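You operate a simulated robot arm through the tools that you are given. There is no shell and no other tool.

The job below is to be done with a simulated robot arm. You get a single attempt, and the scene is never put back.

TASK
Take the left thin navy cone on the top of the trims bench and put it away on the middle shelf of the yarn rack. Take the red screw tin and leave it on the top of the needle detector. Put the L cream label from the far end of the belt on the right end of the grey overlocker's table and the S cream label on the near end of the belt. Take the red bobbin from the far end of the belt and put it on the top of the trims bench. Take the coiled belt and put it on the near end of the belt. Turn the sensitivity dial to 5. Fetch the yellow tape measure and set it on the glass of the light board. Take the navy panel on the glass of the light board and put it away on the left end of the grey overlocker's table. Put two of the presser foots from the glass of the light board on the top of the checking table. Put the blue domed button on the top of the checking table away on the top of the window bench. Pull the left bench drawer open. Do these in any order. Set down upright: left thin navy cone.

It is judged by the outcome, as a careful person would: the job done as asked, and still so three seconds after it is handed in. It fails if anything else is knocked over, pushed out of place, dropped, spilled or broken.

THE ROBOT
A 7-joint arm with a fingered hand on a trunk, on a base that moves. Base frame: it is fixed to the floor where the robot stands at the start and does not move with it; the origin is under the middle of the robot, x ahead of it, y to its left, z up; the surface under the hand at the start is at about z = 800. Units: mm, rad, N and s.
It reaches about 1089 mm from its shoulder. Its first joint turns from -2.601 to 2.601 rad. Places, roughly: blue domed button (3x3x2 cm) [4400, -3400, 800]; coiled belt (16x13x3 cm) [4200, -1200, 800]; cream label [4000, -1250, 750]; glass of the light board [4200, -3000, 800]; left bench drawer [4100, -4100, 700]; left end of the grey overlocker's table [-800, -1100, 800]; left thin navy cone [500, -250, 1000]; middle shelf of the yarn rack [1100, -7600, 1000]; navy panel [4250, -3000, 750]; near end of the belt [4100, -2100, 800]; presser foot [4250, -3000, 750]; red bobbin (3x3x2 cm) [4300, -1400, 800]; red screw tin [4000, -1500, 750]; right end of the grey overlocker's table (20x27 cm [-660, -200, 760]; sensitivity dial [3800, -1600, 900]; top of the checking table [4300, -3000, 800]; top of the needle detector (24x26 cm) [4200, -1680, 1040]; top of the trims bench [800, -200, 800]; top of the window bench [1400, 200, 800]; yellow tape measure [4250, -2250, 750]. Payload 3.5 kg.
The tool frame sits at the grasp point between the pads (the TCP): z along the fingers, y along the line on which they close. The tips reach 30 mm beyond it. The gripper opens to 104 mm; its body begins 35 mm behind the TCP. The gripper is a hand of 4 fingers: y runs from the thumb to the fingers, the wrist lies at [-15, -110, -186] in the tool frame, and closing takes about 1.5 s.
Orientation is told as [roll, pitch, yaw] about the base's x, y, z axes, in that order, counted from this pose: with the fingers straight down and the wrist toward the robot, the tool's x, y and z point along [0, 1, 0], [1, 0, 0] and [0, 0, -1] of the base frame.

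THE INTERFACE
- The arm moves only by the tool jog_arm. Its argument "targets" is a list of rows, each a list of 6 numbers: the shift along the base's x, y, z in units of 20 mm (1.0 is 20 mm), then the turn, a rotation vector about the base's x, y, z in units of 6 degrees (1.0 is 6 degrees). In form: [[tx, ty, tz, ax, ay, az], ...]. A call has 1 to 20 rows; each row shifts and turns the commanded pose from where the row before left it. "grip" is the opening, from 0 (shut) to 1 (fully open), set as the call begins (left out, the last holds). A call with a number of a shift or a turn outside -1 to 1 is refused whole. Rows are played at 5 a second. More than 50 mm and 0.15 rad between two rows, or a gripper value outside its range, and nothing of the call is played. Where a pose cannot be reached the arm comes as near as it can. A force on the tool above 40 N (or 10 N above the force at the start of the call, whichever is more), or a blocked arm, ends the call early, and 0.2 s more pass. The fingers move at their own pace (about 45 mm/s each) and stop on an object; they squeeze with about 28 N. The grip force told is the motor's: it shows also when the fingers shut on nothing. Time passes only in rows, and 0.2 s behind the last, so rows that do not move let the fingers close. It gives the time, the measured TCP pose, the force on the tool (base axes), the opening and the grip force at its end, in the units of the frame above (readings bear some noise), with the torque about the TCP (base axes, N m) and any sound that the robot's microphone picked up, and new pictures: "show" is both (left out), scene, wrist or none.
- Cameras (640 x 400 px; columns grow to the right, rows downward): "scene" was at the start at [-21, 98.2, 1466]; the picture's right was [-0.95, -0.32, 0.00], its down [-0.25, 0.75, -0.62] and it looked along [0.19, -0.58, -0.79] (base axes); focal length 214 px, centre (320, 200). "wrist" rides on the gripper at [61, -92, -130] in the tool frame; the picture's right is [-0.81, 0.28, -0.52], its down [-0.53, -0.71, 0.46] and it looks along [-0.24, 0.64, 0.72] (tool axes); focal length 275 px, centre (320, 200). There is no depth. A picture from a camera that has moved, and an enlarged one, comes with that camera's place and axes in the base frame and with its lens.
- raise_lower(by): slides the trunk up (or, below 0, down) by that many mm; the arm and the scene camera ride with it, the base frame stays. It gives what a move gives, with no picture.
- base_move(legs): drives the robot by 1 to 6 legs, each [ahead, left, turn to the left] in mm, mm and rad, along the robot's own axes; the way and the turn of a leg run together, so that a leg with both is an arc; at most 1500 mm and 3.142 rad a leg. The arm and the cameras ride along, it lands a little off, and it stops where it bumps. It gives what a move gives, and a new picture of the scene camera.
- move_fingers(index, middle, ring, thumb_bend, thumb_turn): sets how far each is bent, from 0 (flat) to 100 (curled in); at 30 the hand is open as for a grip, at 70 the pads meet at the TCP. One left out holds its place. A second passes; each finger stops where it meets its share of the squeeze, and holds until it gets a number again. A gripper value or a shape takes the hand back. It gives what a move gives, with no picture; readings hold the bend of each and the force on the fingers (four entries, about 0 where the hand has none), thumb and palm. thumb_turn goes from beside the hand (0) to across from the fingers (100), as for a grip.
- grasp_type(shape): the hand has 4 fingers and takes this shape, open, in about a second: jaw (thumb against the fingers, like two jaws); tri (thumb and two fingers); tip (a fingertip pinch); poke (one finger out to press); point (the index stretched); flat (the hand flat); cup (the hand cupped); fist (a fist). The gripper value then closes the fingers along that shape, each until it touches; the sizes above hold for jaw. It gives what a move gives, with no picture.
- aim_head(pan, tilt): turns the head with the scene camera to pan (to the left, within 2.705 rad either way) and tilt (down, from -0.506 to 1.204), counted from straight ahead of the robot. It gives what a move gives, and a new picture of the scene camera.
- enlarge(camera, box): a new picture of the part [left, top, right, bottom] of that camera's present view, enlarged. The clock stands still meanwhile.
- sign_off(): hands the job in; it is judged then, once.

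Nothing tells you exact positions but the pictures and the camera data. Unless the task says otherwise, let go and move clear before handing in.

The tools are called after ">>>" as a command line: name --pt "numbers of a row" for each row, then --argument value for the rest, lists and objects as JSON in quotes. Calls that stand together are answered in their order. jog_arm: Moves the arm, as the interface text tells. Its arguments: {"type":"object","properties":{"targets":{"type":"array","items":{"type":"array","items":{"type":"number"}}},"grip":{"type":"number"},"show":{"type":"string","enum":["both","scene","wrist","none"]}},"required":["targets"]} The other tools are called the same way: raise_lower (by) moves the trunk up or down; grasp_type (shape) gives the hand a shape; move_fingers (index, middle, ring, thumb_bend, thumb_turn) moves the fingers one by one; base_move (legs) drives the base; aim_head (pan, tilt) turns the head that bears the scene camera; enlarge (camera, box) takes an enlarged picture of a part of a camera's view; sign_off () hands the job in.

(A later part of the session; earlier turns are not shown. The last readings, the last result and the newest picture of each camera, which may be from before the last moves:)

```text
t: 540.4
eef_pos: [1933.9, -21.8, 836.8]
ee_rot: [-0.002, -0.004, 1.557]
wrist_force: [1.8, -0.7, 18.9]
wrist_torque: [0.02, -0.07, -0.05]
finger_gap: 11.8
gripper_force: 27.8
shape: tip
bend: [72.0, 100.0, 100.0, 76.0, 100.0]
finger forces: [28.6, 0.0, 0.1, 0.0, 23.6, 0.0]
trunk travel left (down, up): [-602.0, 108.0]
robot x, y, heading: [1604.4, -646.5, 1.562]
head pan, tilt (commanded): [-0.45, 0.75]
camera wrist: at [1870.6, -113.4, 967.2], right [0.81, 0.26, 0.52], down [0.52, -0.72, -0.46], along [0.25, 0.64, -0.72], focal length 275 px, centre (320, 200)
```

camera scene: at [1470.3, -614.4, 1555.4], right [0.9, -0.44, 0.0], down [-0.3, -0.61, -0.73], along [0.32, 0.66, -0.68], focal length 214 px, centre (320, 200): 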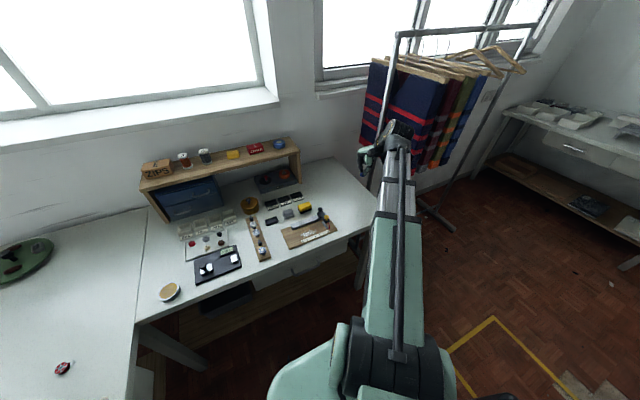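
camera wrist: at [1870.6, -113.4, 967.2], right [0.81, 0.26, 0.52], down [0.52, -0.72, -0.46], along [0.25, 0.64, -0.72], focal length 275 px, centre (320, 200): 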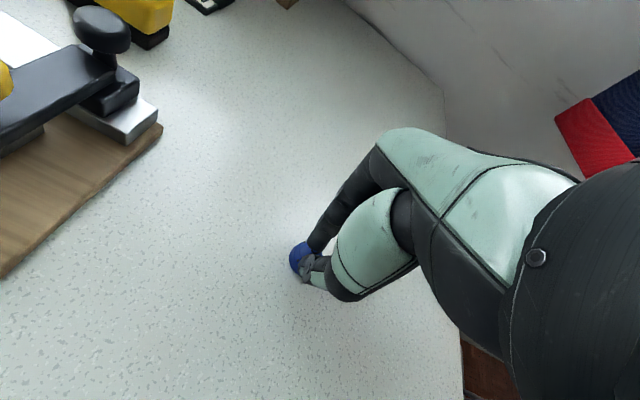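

Contact. Easing off and releasing the button gently.

>>> jog_arm --pt "0 0 0.07 0 0 0" --pt "0 0 0 0 0 0" --grip 0.3 --show "none"

>>> jog_arm --pt "0 0 0 0 0 0" --pt "0 0 0 0 0 0" --pt "0 0 0 0 0 0" --pt "0 0 0 0 0 0" --grip 0.55 --show "wrist"

>>> jog_arm --pt "0 0 0.4 0 0 0" --pt "0 0 0.8 0 0 0" --pt "0 0 1 0 0 0" --pt "0 0 1 0 0 0" --pt "0 0 1 0 0 0" --pt "0 0 1 0 0 0" --pt "0 0 1 0 0 0" --show "wrist"

```text
t: 541.0
eef_pos: [1934.3, -21.6, 835.8]
ee_rot: [-0.001, 0.002, 1.556]
wrist_force: [-0.2, -0.3, -0.4]
wrist_torque: [0.01, 0.03, -0.01]
finger_gap: 30.8
gripper_force: 0.1
shape: tip
bend: [73.0, 98.0, 99.0, 74.0, 100.0]
finger forces: [0.1, 0.1, 0.0, 0.1, 0.0, 0.0]
trunk travel left (down, up): [-602.0, 108.0]
robot x, y, heading: [1600.5, -647.1, 1.568]
head pan, tilt (commanded): [-0.45, 0.75]
```

```text
t: 542.0
eef_pos: [1933.6, -20.6, 836.3]
ee_rot: [-0.001, 0.0, 1.557]
wrist_force: [0.3, -0.4, 0.2]
wrist_torque: [-0.01, -0.01, 0.0]
finger_gap: 56.8
gripper_force: 0.2
shape: tip
bend: [73.0, 98.0, 99.0, 67.0, 100.0]
finger forces: [0.1, 0.0, 0.0, 0.0, 0.0, 0.0]
trunk travel left (down, up): [-602.0, 108.0]
robot x, y, heading: [1604.2, -644.7, 1.56]
head pan, tilt (commanded): [-0.45, 0.75]
camera wrist: at [1870.9, -112.7, 966.8], right [0.81, 0.26, 0.52], down [0.52, -0.72, -0.46], along [0.25, 0.64, -0.72], focal length 275 px, centre (320, 200)
```

wrist: 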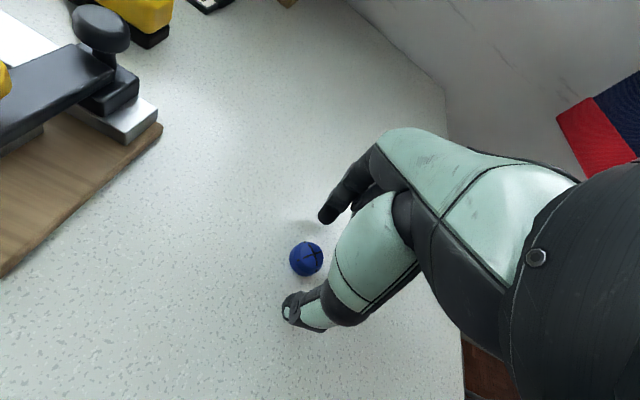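

```text
t: 543.6
eef_pos: [1935.8, -19.4, 960.1]
ee_rot: [-0.001, 0.0, 1.556]
wrist_force: [0.0, -0.2, 0.3]
wrist_torque: [0.01, 0.01, 0.01]
finger_gap: 56.6
gripper_force: 0.0
shape: tip
bend: [73.0, 98.0, 99.0, 67.0, 100.0]
finger forces: [0.0, 0.0, 0.0, 0.1, 0.0, 0.0]
trunk travel left (down, up): [-602.0, 108.0]
robot x, y, heading: [1603.5, -645.3, 1.56]
head pan, tilt (commanded): [-0.45, 0.75]
camera wrist: at [1872.3, -111.5, 1090.7], right [0.81, 0.26, 0.52], down [0.52, -0.72, -0.45], along [0.25, 0.64, -0.72], focal length 275 px, centre (320, 200)
```

wrist: 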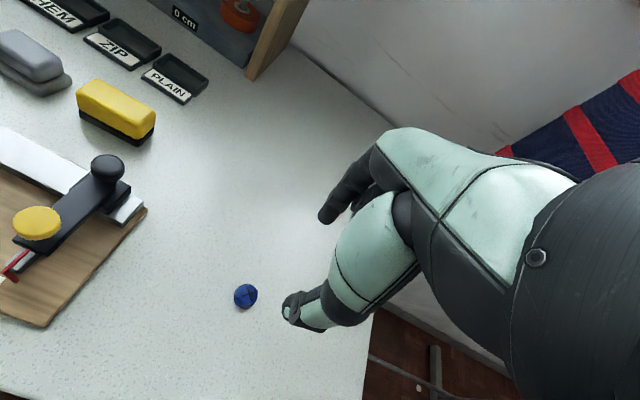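

Button delivered. Now retracting, then heading back to the belt for the L label.

>>> jog_arm --pt "0 -0.5 1 0 0 0" --pt "0 -0.5 1 0 0 0" --pt "0 -0.5 1 0 0 0" --pt "0 -0.5 1 0 0 0" --pt "0 -0.5 1 0 0 0" --pt "0 -0.5 1 0 0 0" --pt "0 -0.5 1 0 0 0" --pt "0 -0.5 1 0 0 0" --show "none"

>>> base_move --legs '[[-180, 30, 0], [0, 0, -1.56], [1500, 0, 0], [280, 0, 0]]'

```text
t: 545.4
eef_pos: [1934.5, -100.8, 1121.1]
ee_rot: [0.0, 0.0, 1.556]
wrist_force: [-0.4, 0.1, -0.3]
wrist_torque: [0.01, 0.04, 0.01]
finger_gap: 56.9
gripper_force: 0.2
shape: tip
bend: [73.0, 98.0, 99.0, 67.0, 100.0]
finger forces: [0.1, 0.0, 0.0, 0.0, 0.0, 0.0]
trunk travel left (down, up): [-602.0, 108.0]
robot x, y, heading: [1601.4, -640.5, 1.56]
head pan, tilt (commanded): [-0.45, 0.75]
```

```text
t: 559.3
eef_pos: [3881.2, -1201.2, 1119.8]
ee_rot: [-0.001, 0.0, -0.027]
wrist_force: [0.1, -0.1, -0.1]
wrist_torque: [0.03, 0.03, 0.03]
finger_gap: 56.9
gripper_force: 0.0
shape: tip
bend: [73.0, 98.0, 99.0, 67.0, 100.0]
finger forces: [0.0, 0.1, 0.0, 0.0, 0.0, 0.0]
trunk travel left (down, up): [-602.0, 108.0]
robot x, y, heading: [3341.8, -863.0, -0.025]
head pan, tilt (commanded): [-0.45, 0.75]
camera scene: at [3375.5, -729.1, 1555.4], right [-0.46, -0.89, 0.0], down [-0.61, 0.31, -0.73], along [0.65, -0.33, -0.68], focal length 214 px, centre (320, 200)
```

scene: 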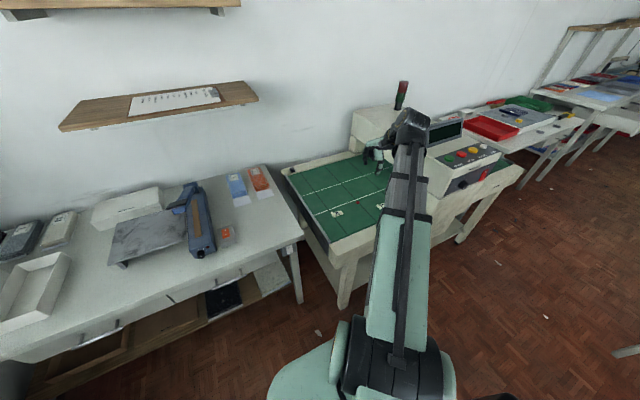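

>>> base_move --legs '[[0, -170, 0.025]]'

>>> jog_arm --pt "0.5 0 -1 0 0 0" --pt "0.5 0 -1 0 0 0" --pt "0.5 0 -1 0 0 0" --pt "0.5 0 -1 0 0 0" --pt "0.5 0 -1 0 0 0" --pt "0.5 0 -1 0 0 0" --pt "0 0 -1 0 0 0" --pt "0 0 -1 0 0 0" --grip 0.75

```text
t: 560.8
eef_pos: [3886.6, -1360.6, 1121.2]
ee_rot: [0.0, 0.0, -0.003]
wrist_force: [0.5, -0.7, -0.5]
wrist_torque: [0.02, 0.01, 0.02]
finger_gap: 56.8
gripper_force: 0.0
shape: tip
bend: [73.0, 98.0, 99.0, 67.0, 100.0]
finger forces: [0.1, 0.1, 0.0, 0.1, 0.0, 0.0]
trunk travel left (down, up): [-602.0, 108.0]
robot x, y, heading: [3340.3, -1034.7, -0.002]
head pan, tilt (commanded): [-0.45, 0.75]
camera scene: at [3369.8, -900.9, 1555.5], right [-0.43, -0.9, 0.0], down [-0.61, 0.3, -0.73], along [0.66, -0.32, -0.68], focal length 214 px, centre (320, 200)
```

scene: 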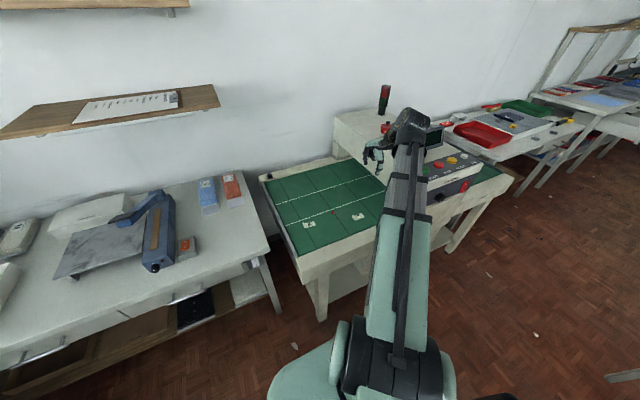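

```text
t: 562.5
eef_pos: [3947.0, -1360.0, 959.5]
ee_rot: [-0.001, -0.001, -0.004]
wrist_force: [0.0, 0.3, 0.0]
wrist_torque: [-0.01, -0.01, -0.01]
finger_gap: 78.0
gripper_force: 0.1
shape: tip
bend: [28.0, 98.0, 99.0, 54.0, 99.0]
finger forces: [0.0, 0.0, 0.1, 0.0, 0.0, 0.0]
trunk travel left (down, up): [-602.0, 108.0]
robot x, y, heading: [3344.6, -1032.6, -0.0]
head pan, tilt (commanded): [-0.45, 0.75]
camera scene: at [3369.8, -900.0, 1555.4], right [-0.43, -0.9, 0.0], down [-0.61, 0.3, -0.73], along [0.66, -0.32, -0.68], focal length 214 px, centre (320, 200)
camera wrist: at [3854.8, -1298.4, 1089.8], right [0.27, -0.81, 0.52], down [-0.72, -0.53, -0.46], along [0.64, -0.25, -0.72], focal length 275 px, centre (320, 200)
```

scene: 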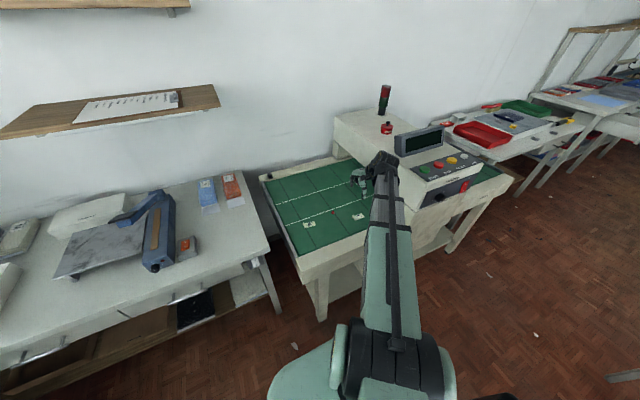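
wrist: 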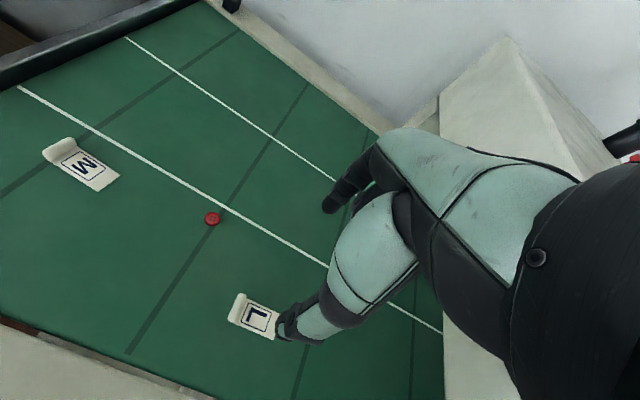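

>>> enlarge --camera "wrist" --box '[200, 260, 320, 360]'

```text
4.00 times, centred on (260, 310) of wrist
camera zoom: at [3854.8, -1298.4, 1089.8], right [0.27, -0.81, 0.52], down [-0.72, -0.53, -0.46], along [0.64, -0.25, -0.72], focal length 1101 px, centre (560, -240)
```

zoom: 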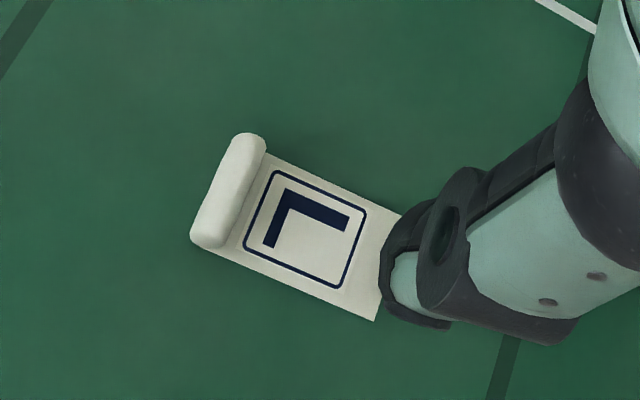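

Aligning with the L label's roll (about 7° turned) and descending, as with the S label.

>>> jog_arm --pt "-0.11 -0.09 -1 0 0 0.6" --pt "-0.11 -0.09 -1 0 0 0.6" --pt "0 0 -1 0 0 0" --pt "0 0 -1 0 0 0" --pt "0 0 -1 0 0 0" --pt "0 0 -1 0 0 0" --pt "0 0 -1 0 0 0" --pt "0 0 -0.5 0 0 0" --show "wrist"

```text
t: 564.4
eef_pos: [3941.8, -1363.6, 811.9]
ee_rot: [-0.003, 0.002, 0.121]
wrist_force: [-0.2, -0.2, -0.4]
wrist_torque: [0.01, 0.04, 0.01]
finger_gap: 77.8
gripper_force: 0.0
shape: tip
bend: [28.0, 98.0, 99.0, 54.0, 99.0]
finger forces: [0.1, 0.0, 0.0, 0.0, 0.0, 0.0]
trunk travel left (down, up): [-602.0, 108.0]
robot x, y, heading: [3339.5, -1035.0, 0.001]
head pan, tilt (commanded): [-0.45, 0.75]
camera wrist: at [3842.8, -1314.5, 940.9], right [0.37, -0.77, 0.52], down [-0.64, -0.62, -0.46], along [0.67, -0.16, -0.72], focal length 275 px, centre (320, 200)
```

wrist: 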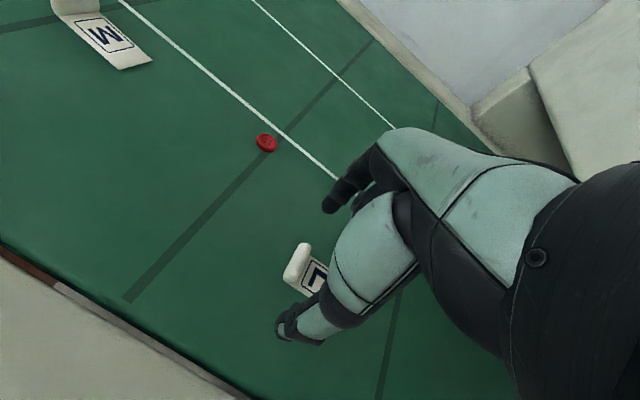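

>>> jog_arm --pt "0 0 -0.5 0 0 0" --pt "0 0 -0.35 0 0 0" --show "none"

>>> jog_arm --pt "0 0 -0.12 0 0 0" --show "none"

>>> jog_arm --pt "0 0 -0.06 0 0 0" --show "none"

```text
t: 565.0
eef_pos: [3941.4, -1364.5, 793.6]
ee_rot: [-0.002, -0.001, 0.123]
wrist_force: [-0.4, -0.5, 0.0]
wrist_torque: [-0.05, -0.02, 0.01]
finger_gap: 77.9
gripper_force: 0.0
shape: tip
bend: [28.0, 98.0, 99.0, 54.0, 99.0]
finger forces: [0.1, 0.0, 0.0, 0.0, 0.0, 0.1]
trunk travel left (down, up): [-602.0, 108.0]
robot x, y, heading: [3342.3, -1034.5, 0.001]
head pan, tilt (commanded): [-0.45, 0.75]
```

```text
t: 565.4
eef_pos: [3942.3, -1363.8, 791.6]
ee_rot: [-0.002, -0.001, 0.121]
wrist_force: [-0.3, 0.1, -0.5]
wrist_torque: [-0.01, 0.0, -0.02]
finger_gap: 77.9
gripper_force: 0.0
shape: tip
bend: [28.0, 98.0, 99.0, 54.0, 99.0]
finger forces: [0.0, 0.0, 0.0, 0.0, 0.1, 0.0]
trunk travel left (down, up): [-602.0, 108.0]
robot x, y, heading: [3337.6, -1033.0, 0.005]
head pan, tilt (commanded): [-0.45, 0.75]
```

```text
t: 565.8
eef_pos: [3942.2, -1363.7, 790.5]
ee_rot: [-0.001, -0.001, 0.123]
wrist_force: [0.5, -0.1, 0.1]
wrist_torque: [-0.01, 0.02, -0.03]
finger_gap: 77.9
gripper_force: 0.1
shape: tip
bend: [28.0, 98.0, 99.0, 54.0, 99.0]
finger forces: [0.1, 0.1, 0.0, 0.0, 0.1, 0.1]
trunk travel left (down, up): [-602.0, 108.0]
robot x, y, heading: [3340.9, -1032.3, -0.003]
head pan, tilt (commanded): [-0.45, 0.75]
```

>>> jog_arm --pt "0 0 0 0 0 0" --pt "0 0 0 0 0 0" --pt "0 0 0 0 0 0" --pt "0 0 0 0 0 0" --pt "0 0 0 0 0 0" --pt "0 0 0 0 0 0" --pt "0 0 0 0 0 0" --grip 0 --show "none"

>>> jog_arm --pt "0 0 0.5 0 0 0" --pt "0 0 1 0 0 0" --pt "0 0 1 0 0 0" --pt "0 0 1 0 0 0" --show "wrist"

```text
t: 567.4
eef_pos: [3942.6, -1364.1, 789.7]
ee_rot: [-0.002, 0.001, 0.123]
wrist_force: [-0.9, 0.1, 1.5]
wrist_torque: [-0.01, 0.1, -0.01]
finger_gap: 25.5
gripper_force: 27.9
shape: tip
bend: [73.0, 100.0, 100.0, 75.0, 100.0]
finger forces: [25.0, 0.0, 0.1, 0.0, 26.0, 0.1]
trunk travel left (down, up): [-602.0, 108.0]
robot x, y, heading: [3338.8, -1034.4, 0.003]
head pan, tilt (commanded): [-0.45, 0.75]
```

```text
t: 568.4
eef_pos: [3941.4, -1364.5, 862.2]
ee_rot: [-0.001, 0.001, 0.121]
wrist_force: [-0.6, -0.7, 0.4]
wrist_torque: [-0.02, 0.01, 0.0]
finger_gap: 25.5
gripper_force: 27.9
shape: tip
bend: [73.0, 100.0, 100.0, 75.0, 100.0]
finger forces: [25.1, 0.1, 0.1, 0.1, 25.0, 0.0]
trunk travel left (down, up): [-602.0, 108.0]
robot x, y, heading: [3338.8, -1032.5, 0.003]
head pan, tilt (commanded): [-0.45, 0.75]
camera wrist: at [3842.5, -1315.4, 992.2], right [0.37, -0.77, 0.52], down [-0.64, -0.62, -0.45], along [0.67, -0.16, -0.72], focal length 275 px, centre (320, 200)
```

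wrist: 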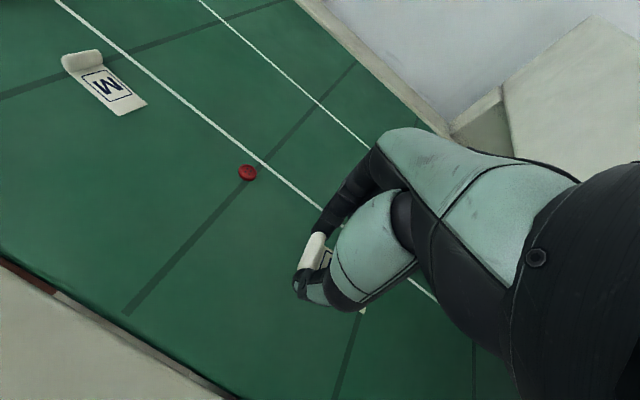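

L label held. Lifting and retracting, then the long drive to the overlocker table.

>>> jog_arm --pt "0 0 1 0 0 0" --pt "0 0 1 0 0 0" --pt "0 0 1 0 0 0" --pt "0 0 1 0 0 0" --pt "0 0 1 0 0 0" --pt "0 0 1 0 0 0" --pt "0 0 1 0 0 0" --pt "0 0 1 0 0 0" --pt "0 0 1 0 0 0" --pt "0 0 1 0 0 0" --pt "-0.5 0 1 0 0 0" --pt "-0.5 0 1 0 0 0" --pt "-0.5 0 1 0 0 0" --pt "-0.5 0 1 0 0 0" --pt "-0.5 0 0 0 0 0" --pt "-0.5 0 0 0 0 0" --show "wrist"

>>> base_move --legs '[[0, 260, 0], [-1500, 0, 0], [-230, 0, 0]]'

```text
t: 571.8
eef_pos: [3882.4, -1363.4, 1139.9]
ee_rot: [-0.001, -0.001, 0.123]
wrist_force: [-0.1, -0.6, 0.1]
wrist_torque: [0.03, 0.02, 0.01]
finger_gap: 25.8
gripper_force: 28.1
shape: tip
bend: [73.0, 100.0, 100.0, 75.0, 100.0]
finger forces: [25.0, 0.0, 0.0, 0.0, 25.1, 0.1]
trunk travel left (down, up): [-602.0, 108.0]
robot x, y, heading: [3336.9, -1035.0, 0.005]
head pan, tilt (commanded): [-0.45, 0.75]
camera wrist: at [3783.0, -1314.6, 1270.6], right [0.37, -0.77, 0.52], down [-0.64, -0.62, -0.46], along [0.67, -0.16, -0.72], focal length 275 px, centre (320, 200)
```

wrist: 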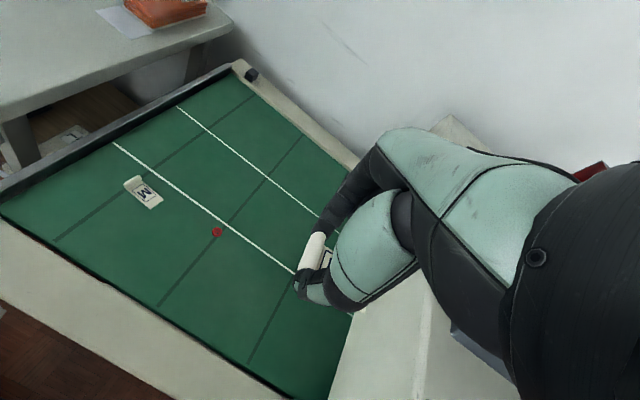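

```text
t: 582.0
eef_pos: [2153.6, -1112.4, 1140.4]
ee_rot: [-0.001, -0.002, 0.136]
wrist_force: [0.6, -0.6, 0.4]
wrist_torque: [0.02, 0.0, -0.03]
finger_gap: 25.4
gripper_force: 28.3
shape: tip
bend: [73.0, 100.0, 100.0, 75.0, 100.0]
finger forces: [25.1, 0.0, 0.0, 0.0, 25.1, 0.0]
trunk travel left (down, up): [-602.0, 108.0]
robot x, y, heading: [1604.6, -794.4, 0.014]
head pan, tilt (commanded): [-0.45, 0.75]
camera scene: at [1634.2, -656.1, 1555.4], right [-0.42, -0.91, 0.0], down [-0.62, 0.29, -0.73], along [0.66, -0.31, -0.68], focal length 214 px, centre (320, 200)
```

scene: 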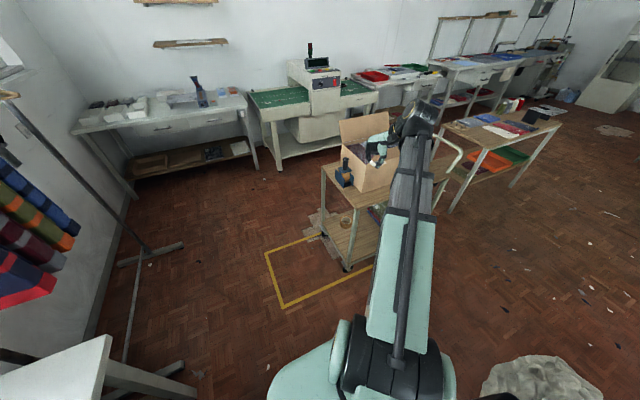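

>>> base_move --legs '[[0, 0, 1.57], [0, 0, 1.56], [-250, 0, 0], [0, 1500, 0]]'

>>> aim_head --pan 0.0 --tilt 0.45

```text
t: 598.2
eef_pos: [1306.1, -1901.5, 1138.9]
ee_rot: [0.0, 0.001, -3.037]
wrist_force: [0.5, -0.5, 0.9]
wrist_torque: [0.0, 0.02, -0.02]
finger_gap: 25.3
gripper_force: 27.7
shape: tip
bend: [73.0, 100.0, 100.0, 75.0, 100.0]
finger forces: [24.6, 0.0, 0.0, 0.0, 24.5, 0.1]
trunk travel left (down, up): [-602.0, 108.0]
robot x, y, heading: [1843.4, -2238.2, 3.128]
head pan, tilt (commanded): [-0.45, 0.75]
camera scene: at [1813.0, -2375.0, 1555.4], right [0.45, 0.89, 0.0], down [0.61, -0.3, -0.73], along [-0.65, 0.33, -0.68], focal length 214 px, centre (320, 200)
```

scene: 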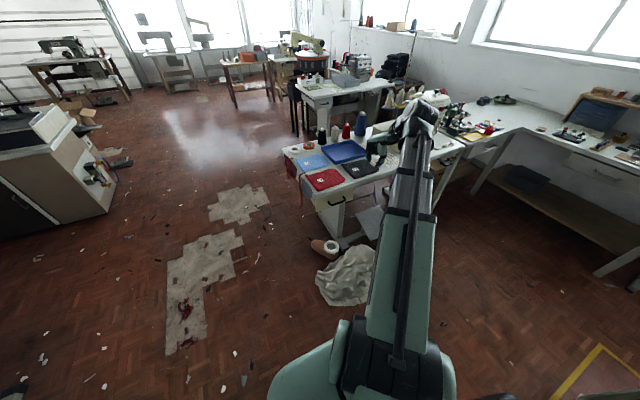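

```text
t: 599.1
eef_pos: [1306.8, -1903.3, 1141.0]
ee_rot: [-0.001, 0.0, -3.036]
wrist_force: [0.2, -0.1, -0.6]
wrist_torque: [0.0, 0.02, -0.02]
finger_gap: 25.0
gripper_force: 27.8
shape: tip
bend: [73.0, 100.0, 100.0, 75.0, 100.0]
finger forces: [24.6, 0.0, 0.0, 0.0, 24.6, 0.1]
trunk travel left (down, up): [-602.0, 108.0]
robot x, y, heading: [1847.5, -2239.7, 3.125]
head pan, tilt (commanded): [0.0, 0.45]
camera scene: at [1795.2, -2410.6, 1581.8], right [0.01, 1.0, 0.0], down [0.44, -0.01, -0.9], along [-0.9, 0.01, -0.44], focal length 214 px, centre (320, 200)
```

scene: 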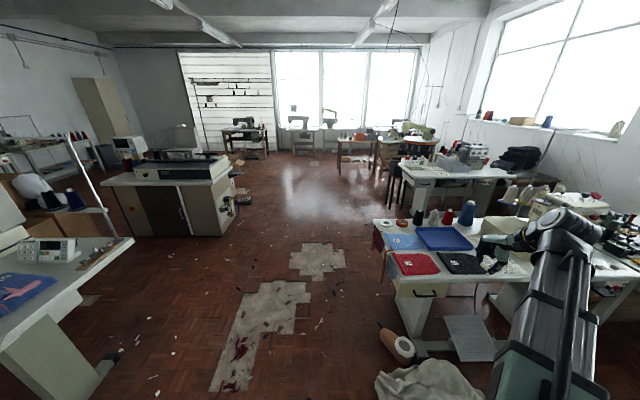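

The lane west is clear; I'll stay at y = -2500 to avoid the crumpled cloth and the spool on the floor, then go north along the aisle to the overlocker table.

>>> base_move --legs '[[0, 270, 0.015], [1500, 0, 0], [285, 0, 0]]'

>>> base_move --legs '[[0, -1100, 0]]'

>>> aim_head --pan -0.3 --tilt 0.7

```text
t: 609.6
eef_pos: [-476.5, -2155.8, 1138.6]
ee_rot: [-0.003, 0.001, -3.033]
wrist_force: [-0.7, 0.4, 0.5]
wrist_torque: [0.0, 0.01, 0.01]
finger_gap: 25.2
gripper_force: 27.7
shape: tip
bend: [73.0, 100.0, 100.0, 75.0, 100.0]
finger forces: [24.6, 0.0, 0.1, 0.1, 24.7, 0.1]
trunk travel left (down, up): [-602.0, 108.0]
robot x, y, heading: [63.0, -2493.9, 3.131]
head pan, tilt (commanded): [0.0, 0.45]
camera scene: at [13.3, -2662.4, 1581.8], right [0.01, 1.0, 0.0], down [0.44, 0.0, -0.9], along [-0.9, 0.01, -0.44], focal length 214 px, centre (320, 200)
```

scene: 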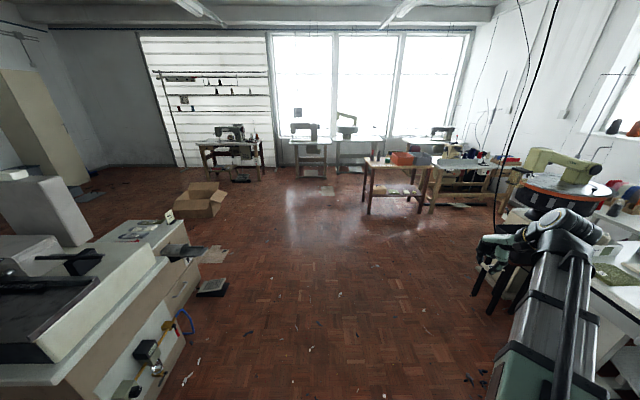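

```text
t: 615.3
eef_pos: [-461.4, -1043.8, 1140.9]
ee_rot: [-0.002, 0.0, -3.036]
wrist_force: [-0.2, 0.3, 0.2]
wrist_torque: [-0.03, 0.04, -0.02]
finger_gap: 25.0
gripper_force: 28.1
shape: tip
bend: [73.0, 100.0, 100.0, 75.0, 100.0]
finger forces: [24.7, 0.0, 0.0, 0.0, 24.7, 0.0]
trunk travel left (down, up): [-602.0, 108.0]
robot x, y, heading: [74.6, -1381.9, 3.131]
head pan, tilt (commanded): [0.0, 0.45]
camera scene: at [26.7, -1552.7, 1581.8], right [0.01, 1.0, 0.0], down [0.44, -0.01, -0.9], along [-0.9, 0.01, -0.44], focal length 214 px, centre (320, 200)
```

scene: 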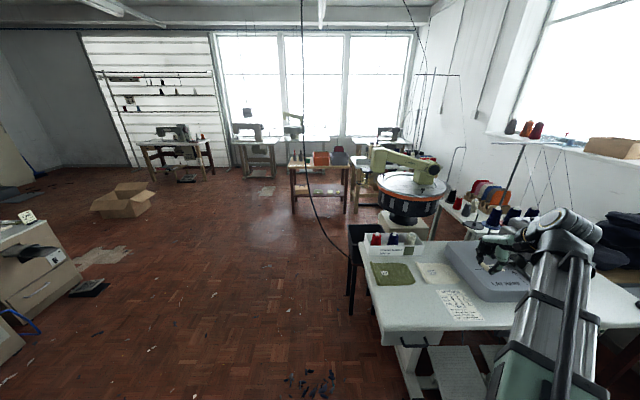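

```text
t: 616.1
eef_pos: [-461.9, -1043.4, 1139.7]
ee_rot: [-0.002, 0.0, -3.036]
wrist_force: [-0.2, 0.5, -0.3]
wrist_torque: [0.01, 0.02, 0.02]
finger_gap: 25.0
gripper_force: 28.1
shape: tip
bend: [73.0, 100.0, 100.0, 75.0, 100.0]
finger forces: [24.7, 0.1, 0.1, 0.1, 24.8, 0.0]
trunk travel left (down, up): [-602.0, 108.0]
robot x, y, heading: [74.8, -1383.7, 3.128]
head pan, tilt (commanded): [-0.3, 0.7]
camera scene: at [37.8, -1528.0, 1559.7], right [0.31, 0.95, 0.0], down [0.61, -0.2, -0.77], along [-0.73, 0.24, -0.64], focal length 214 px, centre (320, 200)
```

scene: 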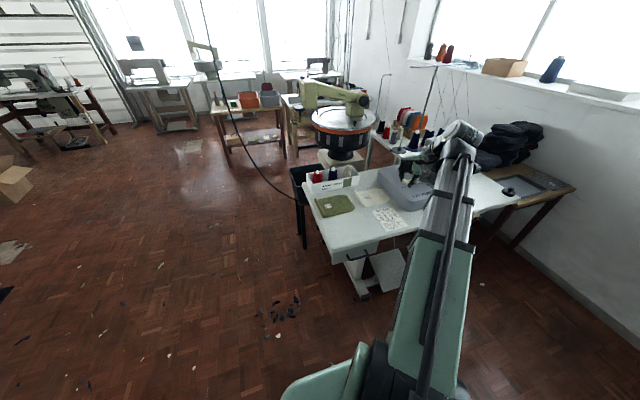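

I can see the overlocker table: its left end has a green panel, a cream one and a box of cones. I'll note its layout, then continue to the right end.

>>> enlarge --camera "scene" --box '[280, 130, 540, 290]'

>>> base_move --legs '[[0, -860, 0.01]]'

>>> jog_arm --pt "0 0 0 0 0 0"

```text
2.46 times, centred on (410, 210) of scene
camera zoom: at [37.8, -1528.0, 1559.7], right [0.31, 0.95, 0.0], down [0.61, -0.2, -0.77], along [-0.73, 0.24, -0.64], focal length 528 px, centre (98, 175)
```

zoom: 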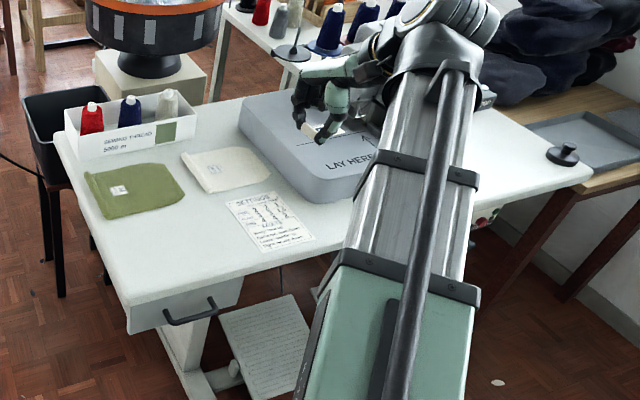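

```text
t: 620.7
eef_pos: [-447.6, -176.0, 1139.5]
ee_rot: [-0.002, 0.0, -3.039]
wrist_force: [0.7, 0.5, -1.3]
wrist_torque: [0.01, 0.03, 0.02]
finger_gap: 25.2
gripper_force: 28.1
shape: tip
bend: [73.0, 100.0, 100.0, 75.0, 100.0]
finger forces: [24.7, 0.0, 0.0, 0.1, 24.6, 0.0]
trunk travel left (down, up): [-602.0, 108.0]
robot x, y, heading: [87.1, -517.1, 3.118]
head pan, tilt (commanded): [-0.3, 0.7]
camera scene: at [50.3, -660.5, 1559.6], right [0.31, 0.95, 0.0], down [0.61, -0.2, -0.76], along [-0.73, 0.24, -0.64], focal length 214 px, centre (320, 200)
```

scene: 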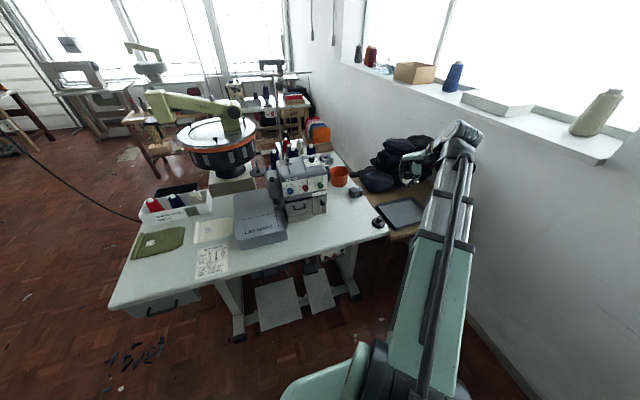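

```text
t: 621.1
eef_pos: [-446.3, -176.2, 1139.7]
ee_rot: [-0.002, 0.0, -3.04]
wrist_force: [-0.3, 0.2, -0.3]
wrist_torque: [0.01, -0.03, 0.04]
finger_gap: 25.2
gripper_force: 28.2
shape: tip
bend: [73.0, 100.0, 100.0, 75.0, 100.0]
finger forces: [24.7, 0.0, 0.1, 0.0, 24.7, 0.0]
trunk travel left (down, up): [-602.0, 108.0]
robot x, y, heading: [92.8, -514.0, 3.13]
head pan, tilt (commanded): [-0.3, 0.7]
camera scene: at [50.3, -660.8, 1559.6], right [0.31, 0.95, 0.0], down [0.61, -0.2, -0.76], along [-0.73, 0.24, -0.64], focal length 214 px, centre (320, 200)
camera wrist: at [-350.4, -227.4, 1270.6], right [-0.36, 0.78, 0.52], down [0.65, 0.6, -0.45], along [-0.67, 0.18, -0.72], focal length 275 px, centre (320, 200)
```

scene: 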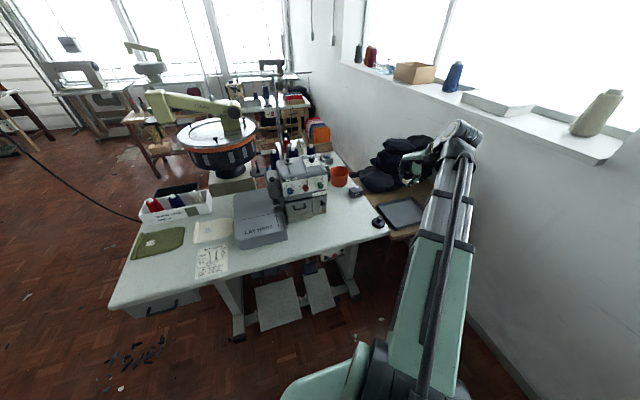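
wrist: 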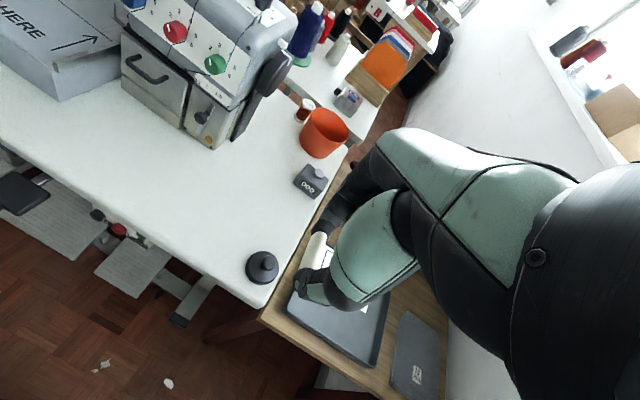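

The free area of the right end is around (-690, -230), between the black puck, the counter and the machine. Moving the label over it.

>>> jog_arm --pt "-0.97 -0.3 0 0 0 0" --pt "-0.97 -0.3 0 0 0 0" --pt "-0.97 -0.3 0 0 0 0" --pt "-0.97 -0.3 0 0 0 0" --pt "-0.97 -0.3 0 0 0 0" --pt "-0.97 -0.3 -0.3 0 0 0" --pt "-0.97 -0.3 -0.5 0 0 0" --pt "-0.97 -0.3 -0.8 0 0 0" --pt "-0.97 -0.3 -0.9 0 0 0" --pt "-0.97 -0.3 -0.9 0 0 0" --pt "-0.97 -0.3 -0.9 0 0 0" --pt "-0.97 -0.3 -0.9 0 0 0" --pt "0 0 -0.9 0 0 0" --pt "0 0 -0.9 0 0 0"

```text
t: 624.1
eef_pos: [-681.0, -248.5, 997.9]
ee_rot: [-0.002, -0.002, -3.038]
wrist_force: [0.2, -0.3, -0.1]
wrist_torque: [0.01, 0.0, 0.02]
finger_gap: 25.3
gripper_force: 28.0
shape: tip
bend: [73.0, 100.0, 100.0, 75.0, 100.0]
finger forces: [24.6, 0.0, 0.1, 0.0, 24.5, 0.0]
trunk travel left (down, up): [-602.0, 108.0]
robot x, y, heading: [88.0, -512.7, 3.126]
head pan, tilt (commanded): [-0.3, 0.7]
camera scene: at [50.2, -660.7, 1559.6], right [0.31, 0.95, 0.0], down [0.61, -0.2, -0.76], along [-0.73, 0.24, -0.64], focal length 214 px, centre (320, 200)
camera wrist: at [-583.2, -299.5, 1129.4], right [-0.36, 0.78, 0.52], down [0.65, 0.6, -0.46], along [-0.67, 0.18, -0.72], focal length 275 px, centre (320, 200)
```

scene: 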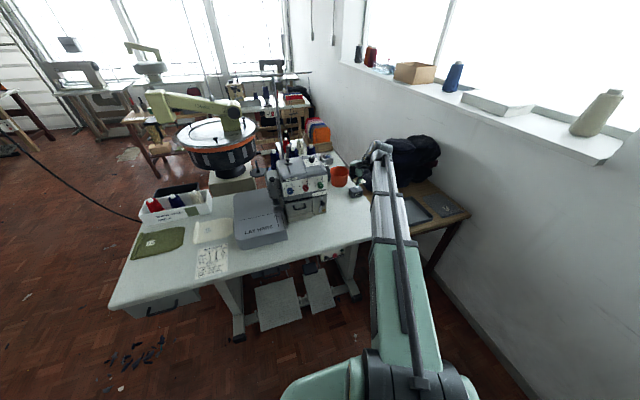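
wrist: 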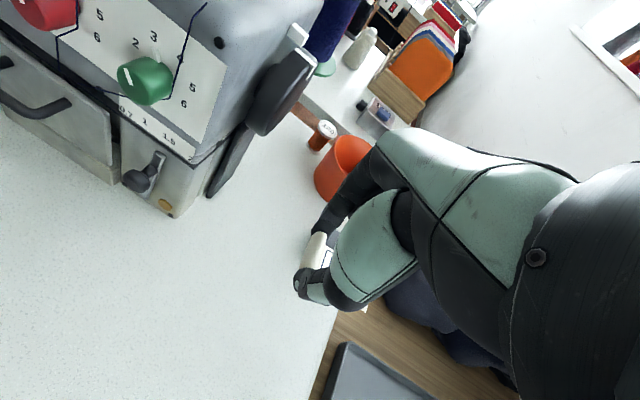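

>>> jog_arm --pt "0 0 -0.96 0 0 0" --pt "0 0 -0.96 0 0 0" --pt "0 0 -0.96 0 0 0" --pt "0 0 -0.96 0 0 0" --pt "0 0 -0.96 0 0 0" --pt "0 0 -0.96 0 0 0" --pt "0 0 -0.96 0 0 0" --pt "0 0 -0.96 0 0 0" --pt "0 0 -0.96 0 0 0" --pt "0 0 -0.7 0 0 0" --show "wrist"

>>> jog_arm --pt "0 0 -0.2 0 0 0" --show "none"

```text
t: 626.3
eef_pos: [-680.3, -249.1, 812.8]
ee_rot: [-0.001, 0.0, -3.038]
wrist_force: [-0.6, -0.2, -0.2]
wrist_torque: [0.02, 0.03, 0.0]
finger_gap: 25.1
gripper_force: 28.0
shape: tip
bend: [73.0, 100.0, 100.0, 75.0, 100.0]
finger forces: [24.6, 0.1, 0.1, 0.0, 24.6, 0.1]
trunk travel left (down, up): [-602.0, 108.0]
robot x, y, heading: [89.6, -514.8, 3.125]
head pan, tilt (commanded): [-0.3, 0.7]
camera wrist: at [-583.1, -300.1, 943.0], right [-0.36, 0.78, 0.52], down [0.65, 0.6, -0.46], along [-0.67, 0.18, -0.72], focal length 275 px, centre (320, 200)
```

wrist: 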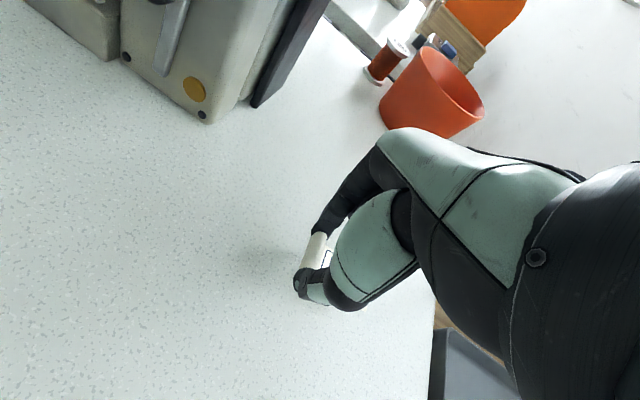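

```text
t: 626.7
eef_pos: [-680.4, -248.4, 809.2]
ee_rot: [-0.001, 0.001, -3.039]
wrist_force: [0.8, -0.3, -0.6]
wrist_torque: [-0.01, 0.0, -0.03]
finger_gap: 25.1
gripper_force: 28.3
shape: tip
bend: [73.0, 100.0, 100.0, 75.0, 100.0]
finger forces: [24.6, 0.0, 0.0, 0.0, 24.6, 0.0]
trunk travel left (down, up): [-602.0, 108.0]
robot x, y, heading: [88.5, -516.5, 3.121]
head pan, tilt (commanded): [-0.3, 0.7]
```

>>> jog_arm --pt "0 0 -0.2 0 0 0" --pt "0 0 -0.15 0 0 0" --show "none"

>>> jog_arm --pt "0 0 -0.12 0 0 0" --show "none"

>>> jog_arm --pt "0 0 -0.1 0 0 0" --show "none"

```text
t: 627.3
eef_pos: [-680.5, -247.8, 801.6]
ee_rot: [-0.001, -0.001, -3.038]
wrist_force: [0.3, 1.3, 0.3]
wrist_torque: [0.01, -0.03, -0.03]
finger_gap: 25.3
gripper_force: 28.3
shape: tip
bend: [73.0, 100.0, 100.0, 75.0, 100.0]
finger forces: [24.6, 0.1, 0.0, 0.0, 24.6, 0.1]
trunk travel left (down, up): [-602.0, 108.0]
robot x, y, heading: [86.0, -519.0, 3.126]
head pan, tilt (commanded): [-0.3, 0.7]
```

```text
t: 627.7
eef_pos: [-679.7, -247.2, 798.8]
ee_rot: [-0.002, 0.0, -3.039]
wrist_force: [0.7, -0.3, -0.5]
wrist_torque: [0.02, 0.01, -0.03]
finger_gap: 25.1
gripper_force: 27.5
shape: tip
bend: [73.0, 100.0, 100.0, 75.0, 100.0]
finger forces: [24.5, 0.0, 0.0, 0.0, 24.6, 0.0]
trunk travel left (down, up): [-602.0, 108.0]
robot x, y, heading: [89.1, -516.1, 3.124]
head pan, tilt (commanded): [-0.3, 0.7]
```

```text
t: 628.1
eef_pos: [-680.2, -247.4, 797.2]
ee_rot: [-0.003, 0.0, -3.038]
wrist_force: [-0.6, 0.6, -0.1]
wrist_torque: [-0.02, -0.05, -0.03]
finger_gap: 25.4
gripper_force: 27.9
shape: tip
bend: [73.0, 100.0, 100.0, 75.0, 100.0]
finger forces: [24.6, 0.0, 0.0, 0.0, 24.7, 0.0]
trunk travel left (down, up): [-602.0, 108.0]
robot x, y, heading: [88.5, -516.0, 3.121]
head pan, tilt (commanded): [-0.3, 0.7]
```

>>> jog_arm --pt "0 0 -0.1 0 0 0" --show "none"

>>> jog_arm --pt "0 0 -0.1 0 0 0" --show "none"

>>> jog_arm --pt "0 0 -0.08 0 0 0" --show "none"

```text
t: 628.5
eef_pos: [-681.3, -248.3, 795.4]
ee_rot: [-0.001, -0.001, -3.039]
wrist_force: [-0.2, 0.6, -1.0]
wrist_torque: [-0.04, -0.01, -0.04]
finger_gap: 25.3
gripper_force: 28.5
shape: tip
bend: [73.0, 100.0, 100.0, 75.0, 100.0]
finger forces: [24.6, 0.0, 0.1, 0.1, 24.6, 0.0]
trunk travel left (down, up): [-602.0, 108.0]
robot x, y, heading: [88.3, -513.9, 3.123]
head pan, tilt (commanded): [-0.3, 0.7]
```

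```text
t: 628.9
eef_pos: [-680.6, -247.5, 794.6]
ee_rot: [0.0, 0.0, -3.038]
wrist_force: [-0.3, -1.3, 0.5]
wrist_torque: [-0.03, -0.01, 0.02]
finger_gap: 25.2
gripper_force: 27.4
shape: tip
bend: [73.0, 100.0, 100.0, 75.0, 100.0]
finger forces: [24.7, 0.0, 0.0, 0.1, 24.5, 0.0]
trunk travel left (down, up): [-602.0, 108.0]
robot x, y, heading: [88.8, -516.9, 3.124]
head pan, tilt (commanded): [-0.3, 0.7]
```

```text
t: 629.3
eef_pos: [-680.6, -247.1, 792.8]
ee_rot: [-0.002, 0.001, -3.039]
wrist_force: [0.2, -0.2, 0.3]
wrist_torque: [0.01, -0.01, 0.0]
finger_gap: 25.1
gripper_force: 28.3
shape: tip
bend: [73.0, 100.0, 100.0, 75.0, 100.0]
finger forces: [24.7, 0.1, 0.0, 0.1, 24.6, 0.1]
trunk travel left (down, up): [-602.0, 108.0]
robot x, y, heading: [87.1, -516.9, 3.128]
head pan, tilt (commanded): [-0.3, 0.7]
```

>>> jog_arm --pt "0 0 -0.1 0 0 0" --show "none"

>>> jog_arm --pt "0 0 -0.1 0 0 0" --show "wrist"

```text
t: 629.7
eef_pos: [-679.7, -247.3, 790.6]
ee_rot: [-0.001, -0.003, -3.04]
wrist_force: [0.1, 0.5, 4.4]
wrist_torque: [-0.04, 0.0, 0.0]
finger_gap: 25.2
gripper_force: 28.4
shape: tip
bend: [73.0, 100.0, 100.0, 75.0, 100.0]
finger forces: [28.1, 0.1, 0.0, 0.1, 27.2, 0.0]
trunk travel left (down, up): [-602.0, 108.0]
robot x, y, heading: [90.4, -514.8, 3.124]
head pan, tilt (commanded): [-0.3, 0.7]
```

```text
t: 630.1
eef_pos: [-679.6, -247.4, 791.2]
ee_rot: [-0.002, -0.004, -3.037]
wrist_force: [0.2, 1.4, 17.7]
wrist_torque: [-0.05, -0.12, -0.04]
finger_gap: 25.5
gripper_force: 28.2
shape: tip
bend: [73.0, 100.0, 100.0, 75.0, 100.0]
finger forces: [33.2, 0.0, 0.1, 0.0, 36.7, 0.1]
trunk travel left (down, up): [-602.0, 108.0]
robot x, y, heading: [90.6, -517.5, 3.131]
head pan, tilt (commanded): [-0.3, 0.7]
camera wrist: at [-582.4, -299.6, 920.9], right [-0.35, 0.78, 0.52], down [0.65, 0.6, -0.46], along [-0.67, 0.18, -0.72], focal length 275 px, centre (320, 200)
```

wrist: 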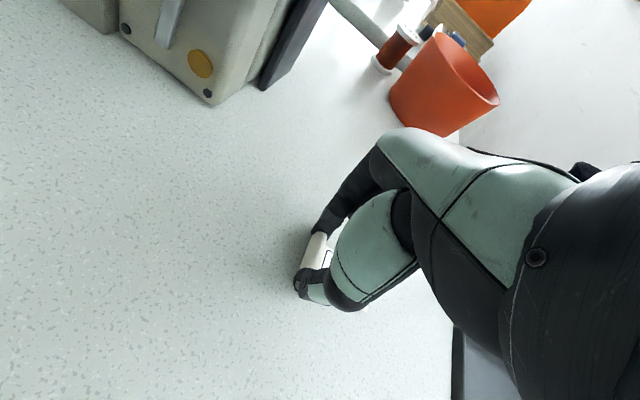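

Contact. Easing off, releasing the L label, and lifting away.

>>> jog_arm --pt "0 0 0.08 0 0 0" --pt "0 0 0 0 0 0" --pt "0 0 0 0 0 0" --pt "0 0 0 0 0 0" --pt "0 0 0 0 0 0" --grip 0.6 --show "none"

>>> jog_arm --pt "0 0 0.5 0 0 0" --pt "0 0 1 0 0 0" --pt "0 0 1 0 0 0" --pt "0 0 1 0 0 0" --pt "0 0 1 0 0 0" --pt "0 0 1 0 0 0" --pt "0 0 1 0 0 0" --pt "0 0 1 0 0 0" --pt "0 0 1 0 0 0" --show "wrist"

```text
t: 631.3
eef_pos: [-680.7, -248.2, 790.2]
ee_rot: [-0.003, -0.002, -3.038]
wrist_force: [3.1, -1.3, 9.2]
wrist_torque: [-0.05, 0.18, 0.05]
finger_gap: 56.9
gripper_force: 0.0
shape: tip
bend: [74.0, 98.0, 99.0, 65.0, 100.0]
finger forces: [8.6, 0.0, 0.0, 0.0, 0.7, 0.0]
trunk travel left (down, up): [-602.0, 108.0]
robot x, y, heading: [91.5, -513.0, 3.126]
head pan, tilt (commanded): [-0.3, 0.7]
```

```text
t: 633.3
eef_pos: [-681.5, -247.6, 958.6]
ee_rot: [-0.003, 0.001, -3.039]
wrist_force: [0.1, 0.1, 0.5]
wrist_torque: [-0.01, -0.01, 0.02]
finger_gap: 61.9
gripper_force: 0.1
shape: tip
bend: [30.0, 98.0, 99.0, 65.0, 100.0]
finger forces: [0.1, 0.0, 0.1, 0.1, 0.1, 0.0]
trunk travel left (down, up): [-602.0, 108.0]
robot x, y, heading: [86.7, -514.9, 3.126]
head pan, tilt (commanded): [-0.3, 0.7]
camera wrist: at [-583.2, -299.1, 1090.0], right [-0.36, 0.78, 0.52], down [0.65, 0.6, -0.45], along [-0.67, 0.18, -0.72], focal length 275 px, centre (320, 200)
```

wrist: 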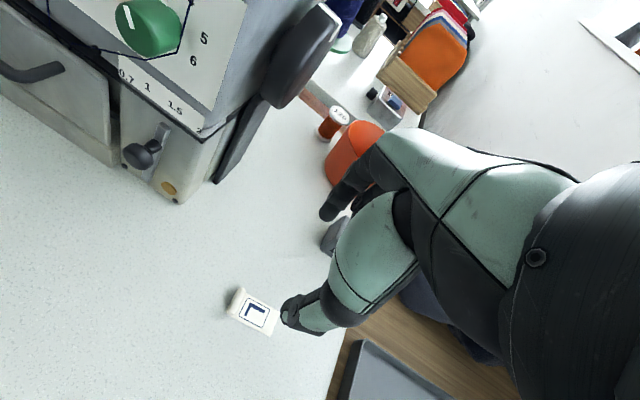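

The L label is on the overlocker table's right end. There's a free area about 22 x 30 cm at the table's left front end for the navy panel. Now driving back for it, by the southern route around the trolley.

>>> jog_arm --pt "0 0 1 0 0 -0.5" --pt "0 0 1 0 0 -0.5" --pt "0 0 1 0 0 0" --pt "0.5 0 1 0 0 0" --pt "0.97 0.25 1 0 0 0" --pt "0.97 0.25 1 0 0 0" --pt "0.97 0.25 1 0 0 0" --pt "0.97 0.25 1 0 0 0" --pt "0.97 0.25 0.5 0 0 0" --pt "0.97 0.25 0 0 0 0" --pt "0.97 0.25 0 0 0 0" --pt "0.97 0.25 0 0 0 0" --pt "0.97 0.25 0 0 0 0" --pt "0.97 0.25 0 0 0 0" --pt "0.97 0.25 0 0 0 0" --show "none"

>>> base_move --legs '[[0, 1500, 0.012], [0, 490, 0], [-1500, 0, 0], [-380, 0, 0]]'

```text
t: 636.5
eef_pos: [-457.4, -190.7, 1131.6]
ee_rot: [-0.002, -0.001, 3.138]
wrist_force: [-0.8, -0.4, -0.2]
wrist_torque: [0.03, -0.05, 0.02]
finger_gap: 62.1
gripper_force: 0.1
shape: tip
bend: [30.0, 98.0, 99.0, 65.0, 100.0]
finger forces: [0.0, 0.0, 0.0, 0.1, 0.0, 0.0]
trunk travel left (down, up): [-602.0, 108.0]
robot x, y, heading: [88.3, -517.0, 3.128]
head pan, tilt (commanded): [-0.3, 0.7]
```

```text
t: 655.5
eef_pos: [1433.4, -2200.3, 1130.8]
ee_rot: [-0.001, -0.001, -3.139]
wrist_force: [-0.6, 0.2, 0.2]
wrist_torque: [0.03, 0.01, -0.01]
finger_gap: 61.9
gripper_force: 0.1
shape: tip
bend: [30.0, 98.0, 99.0, 65.0, 100.0]
finger forces: [0.0, 0.1, 0.0, 0.1, 0.0, 0.0]
trunk travel left (down, up): [-602.0, 108.0]
robot x, y, heading: [1980.1, -2520.2, 3.13]
head pan, tilt (commanded): [-0.3, 0.7]
camera scene: at [1944.0, -2667.1, 1559.6], right [0.31, 0.95, 0.0], down [0.61, -0.2, -0.77], along [-0.73, 0.23, -0.64], focal length 214 px, centre (320, 200)
```

scene: 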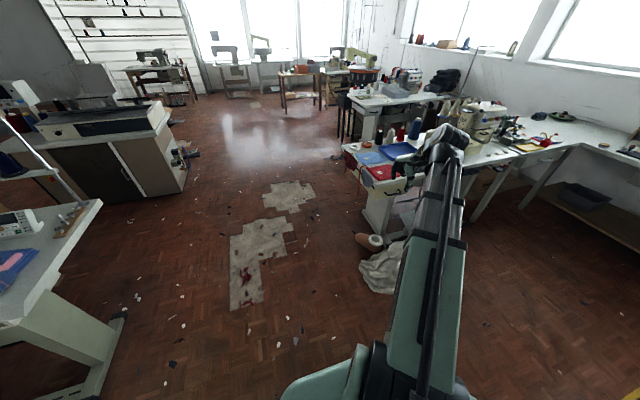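

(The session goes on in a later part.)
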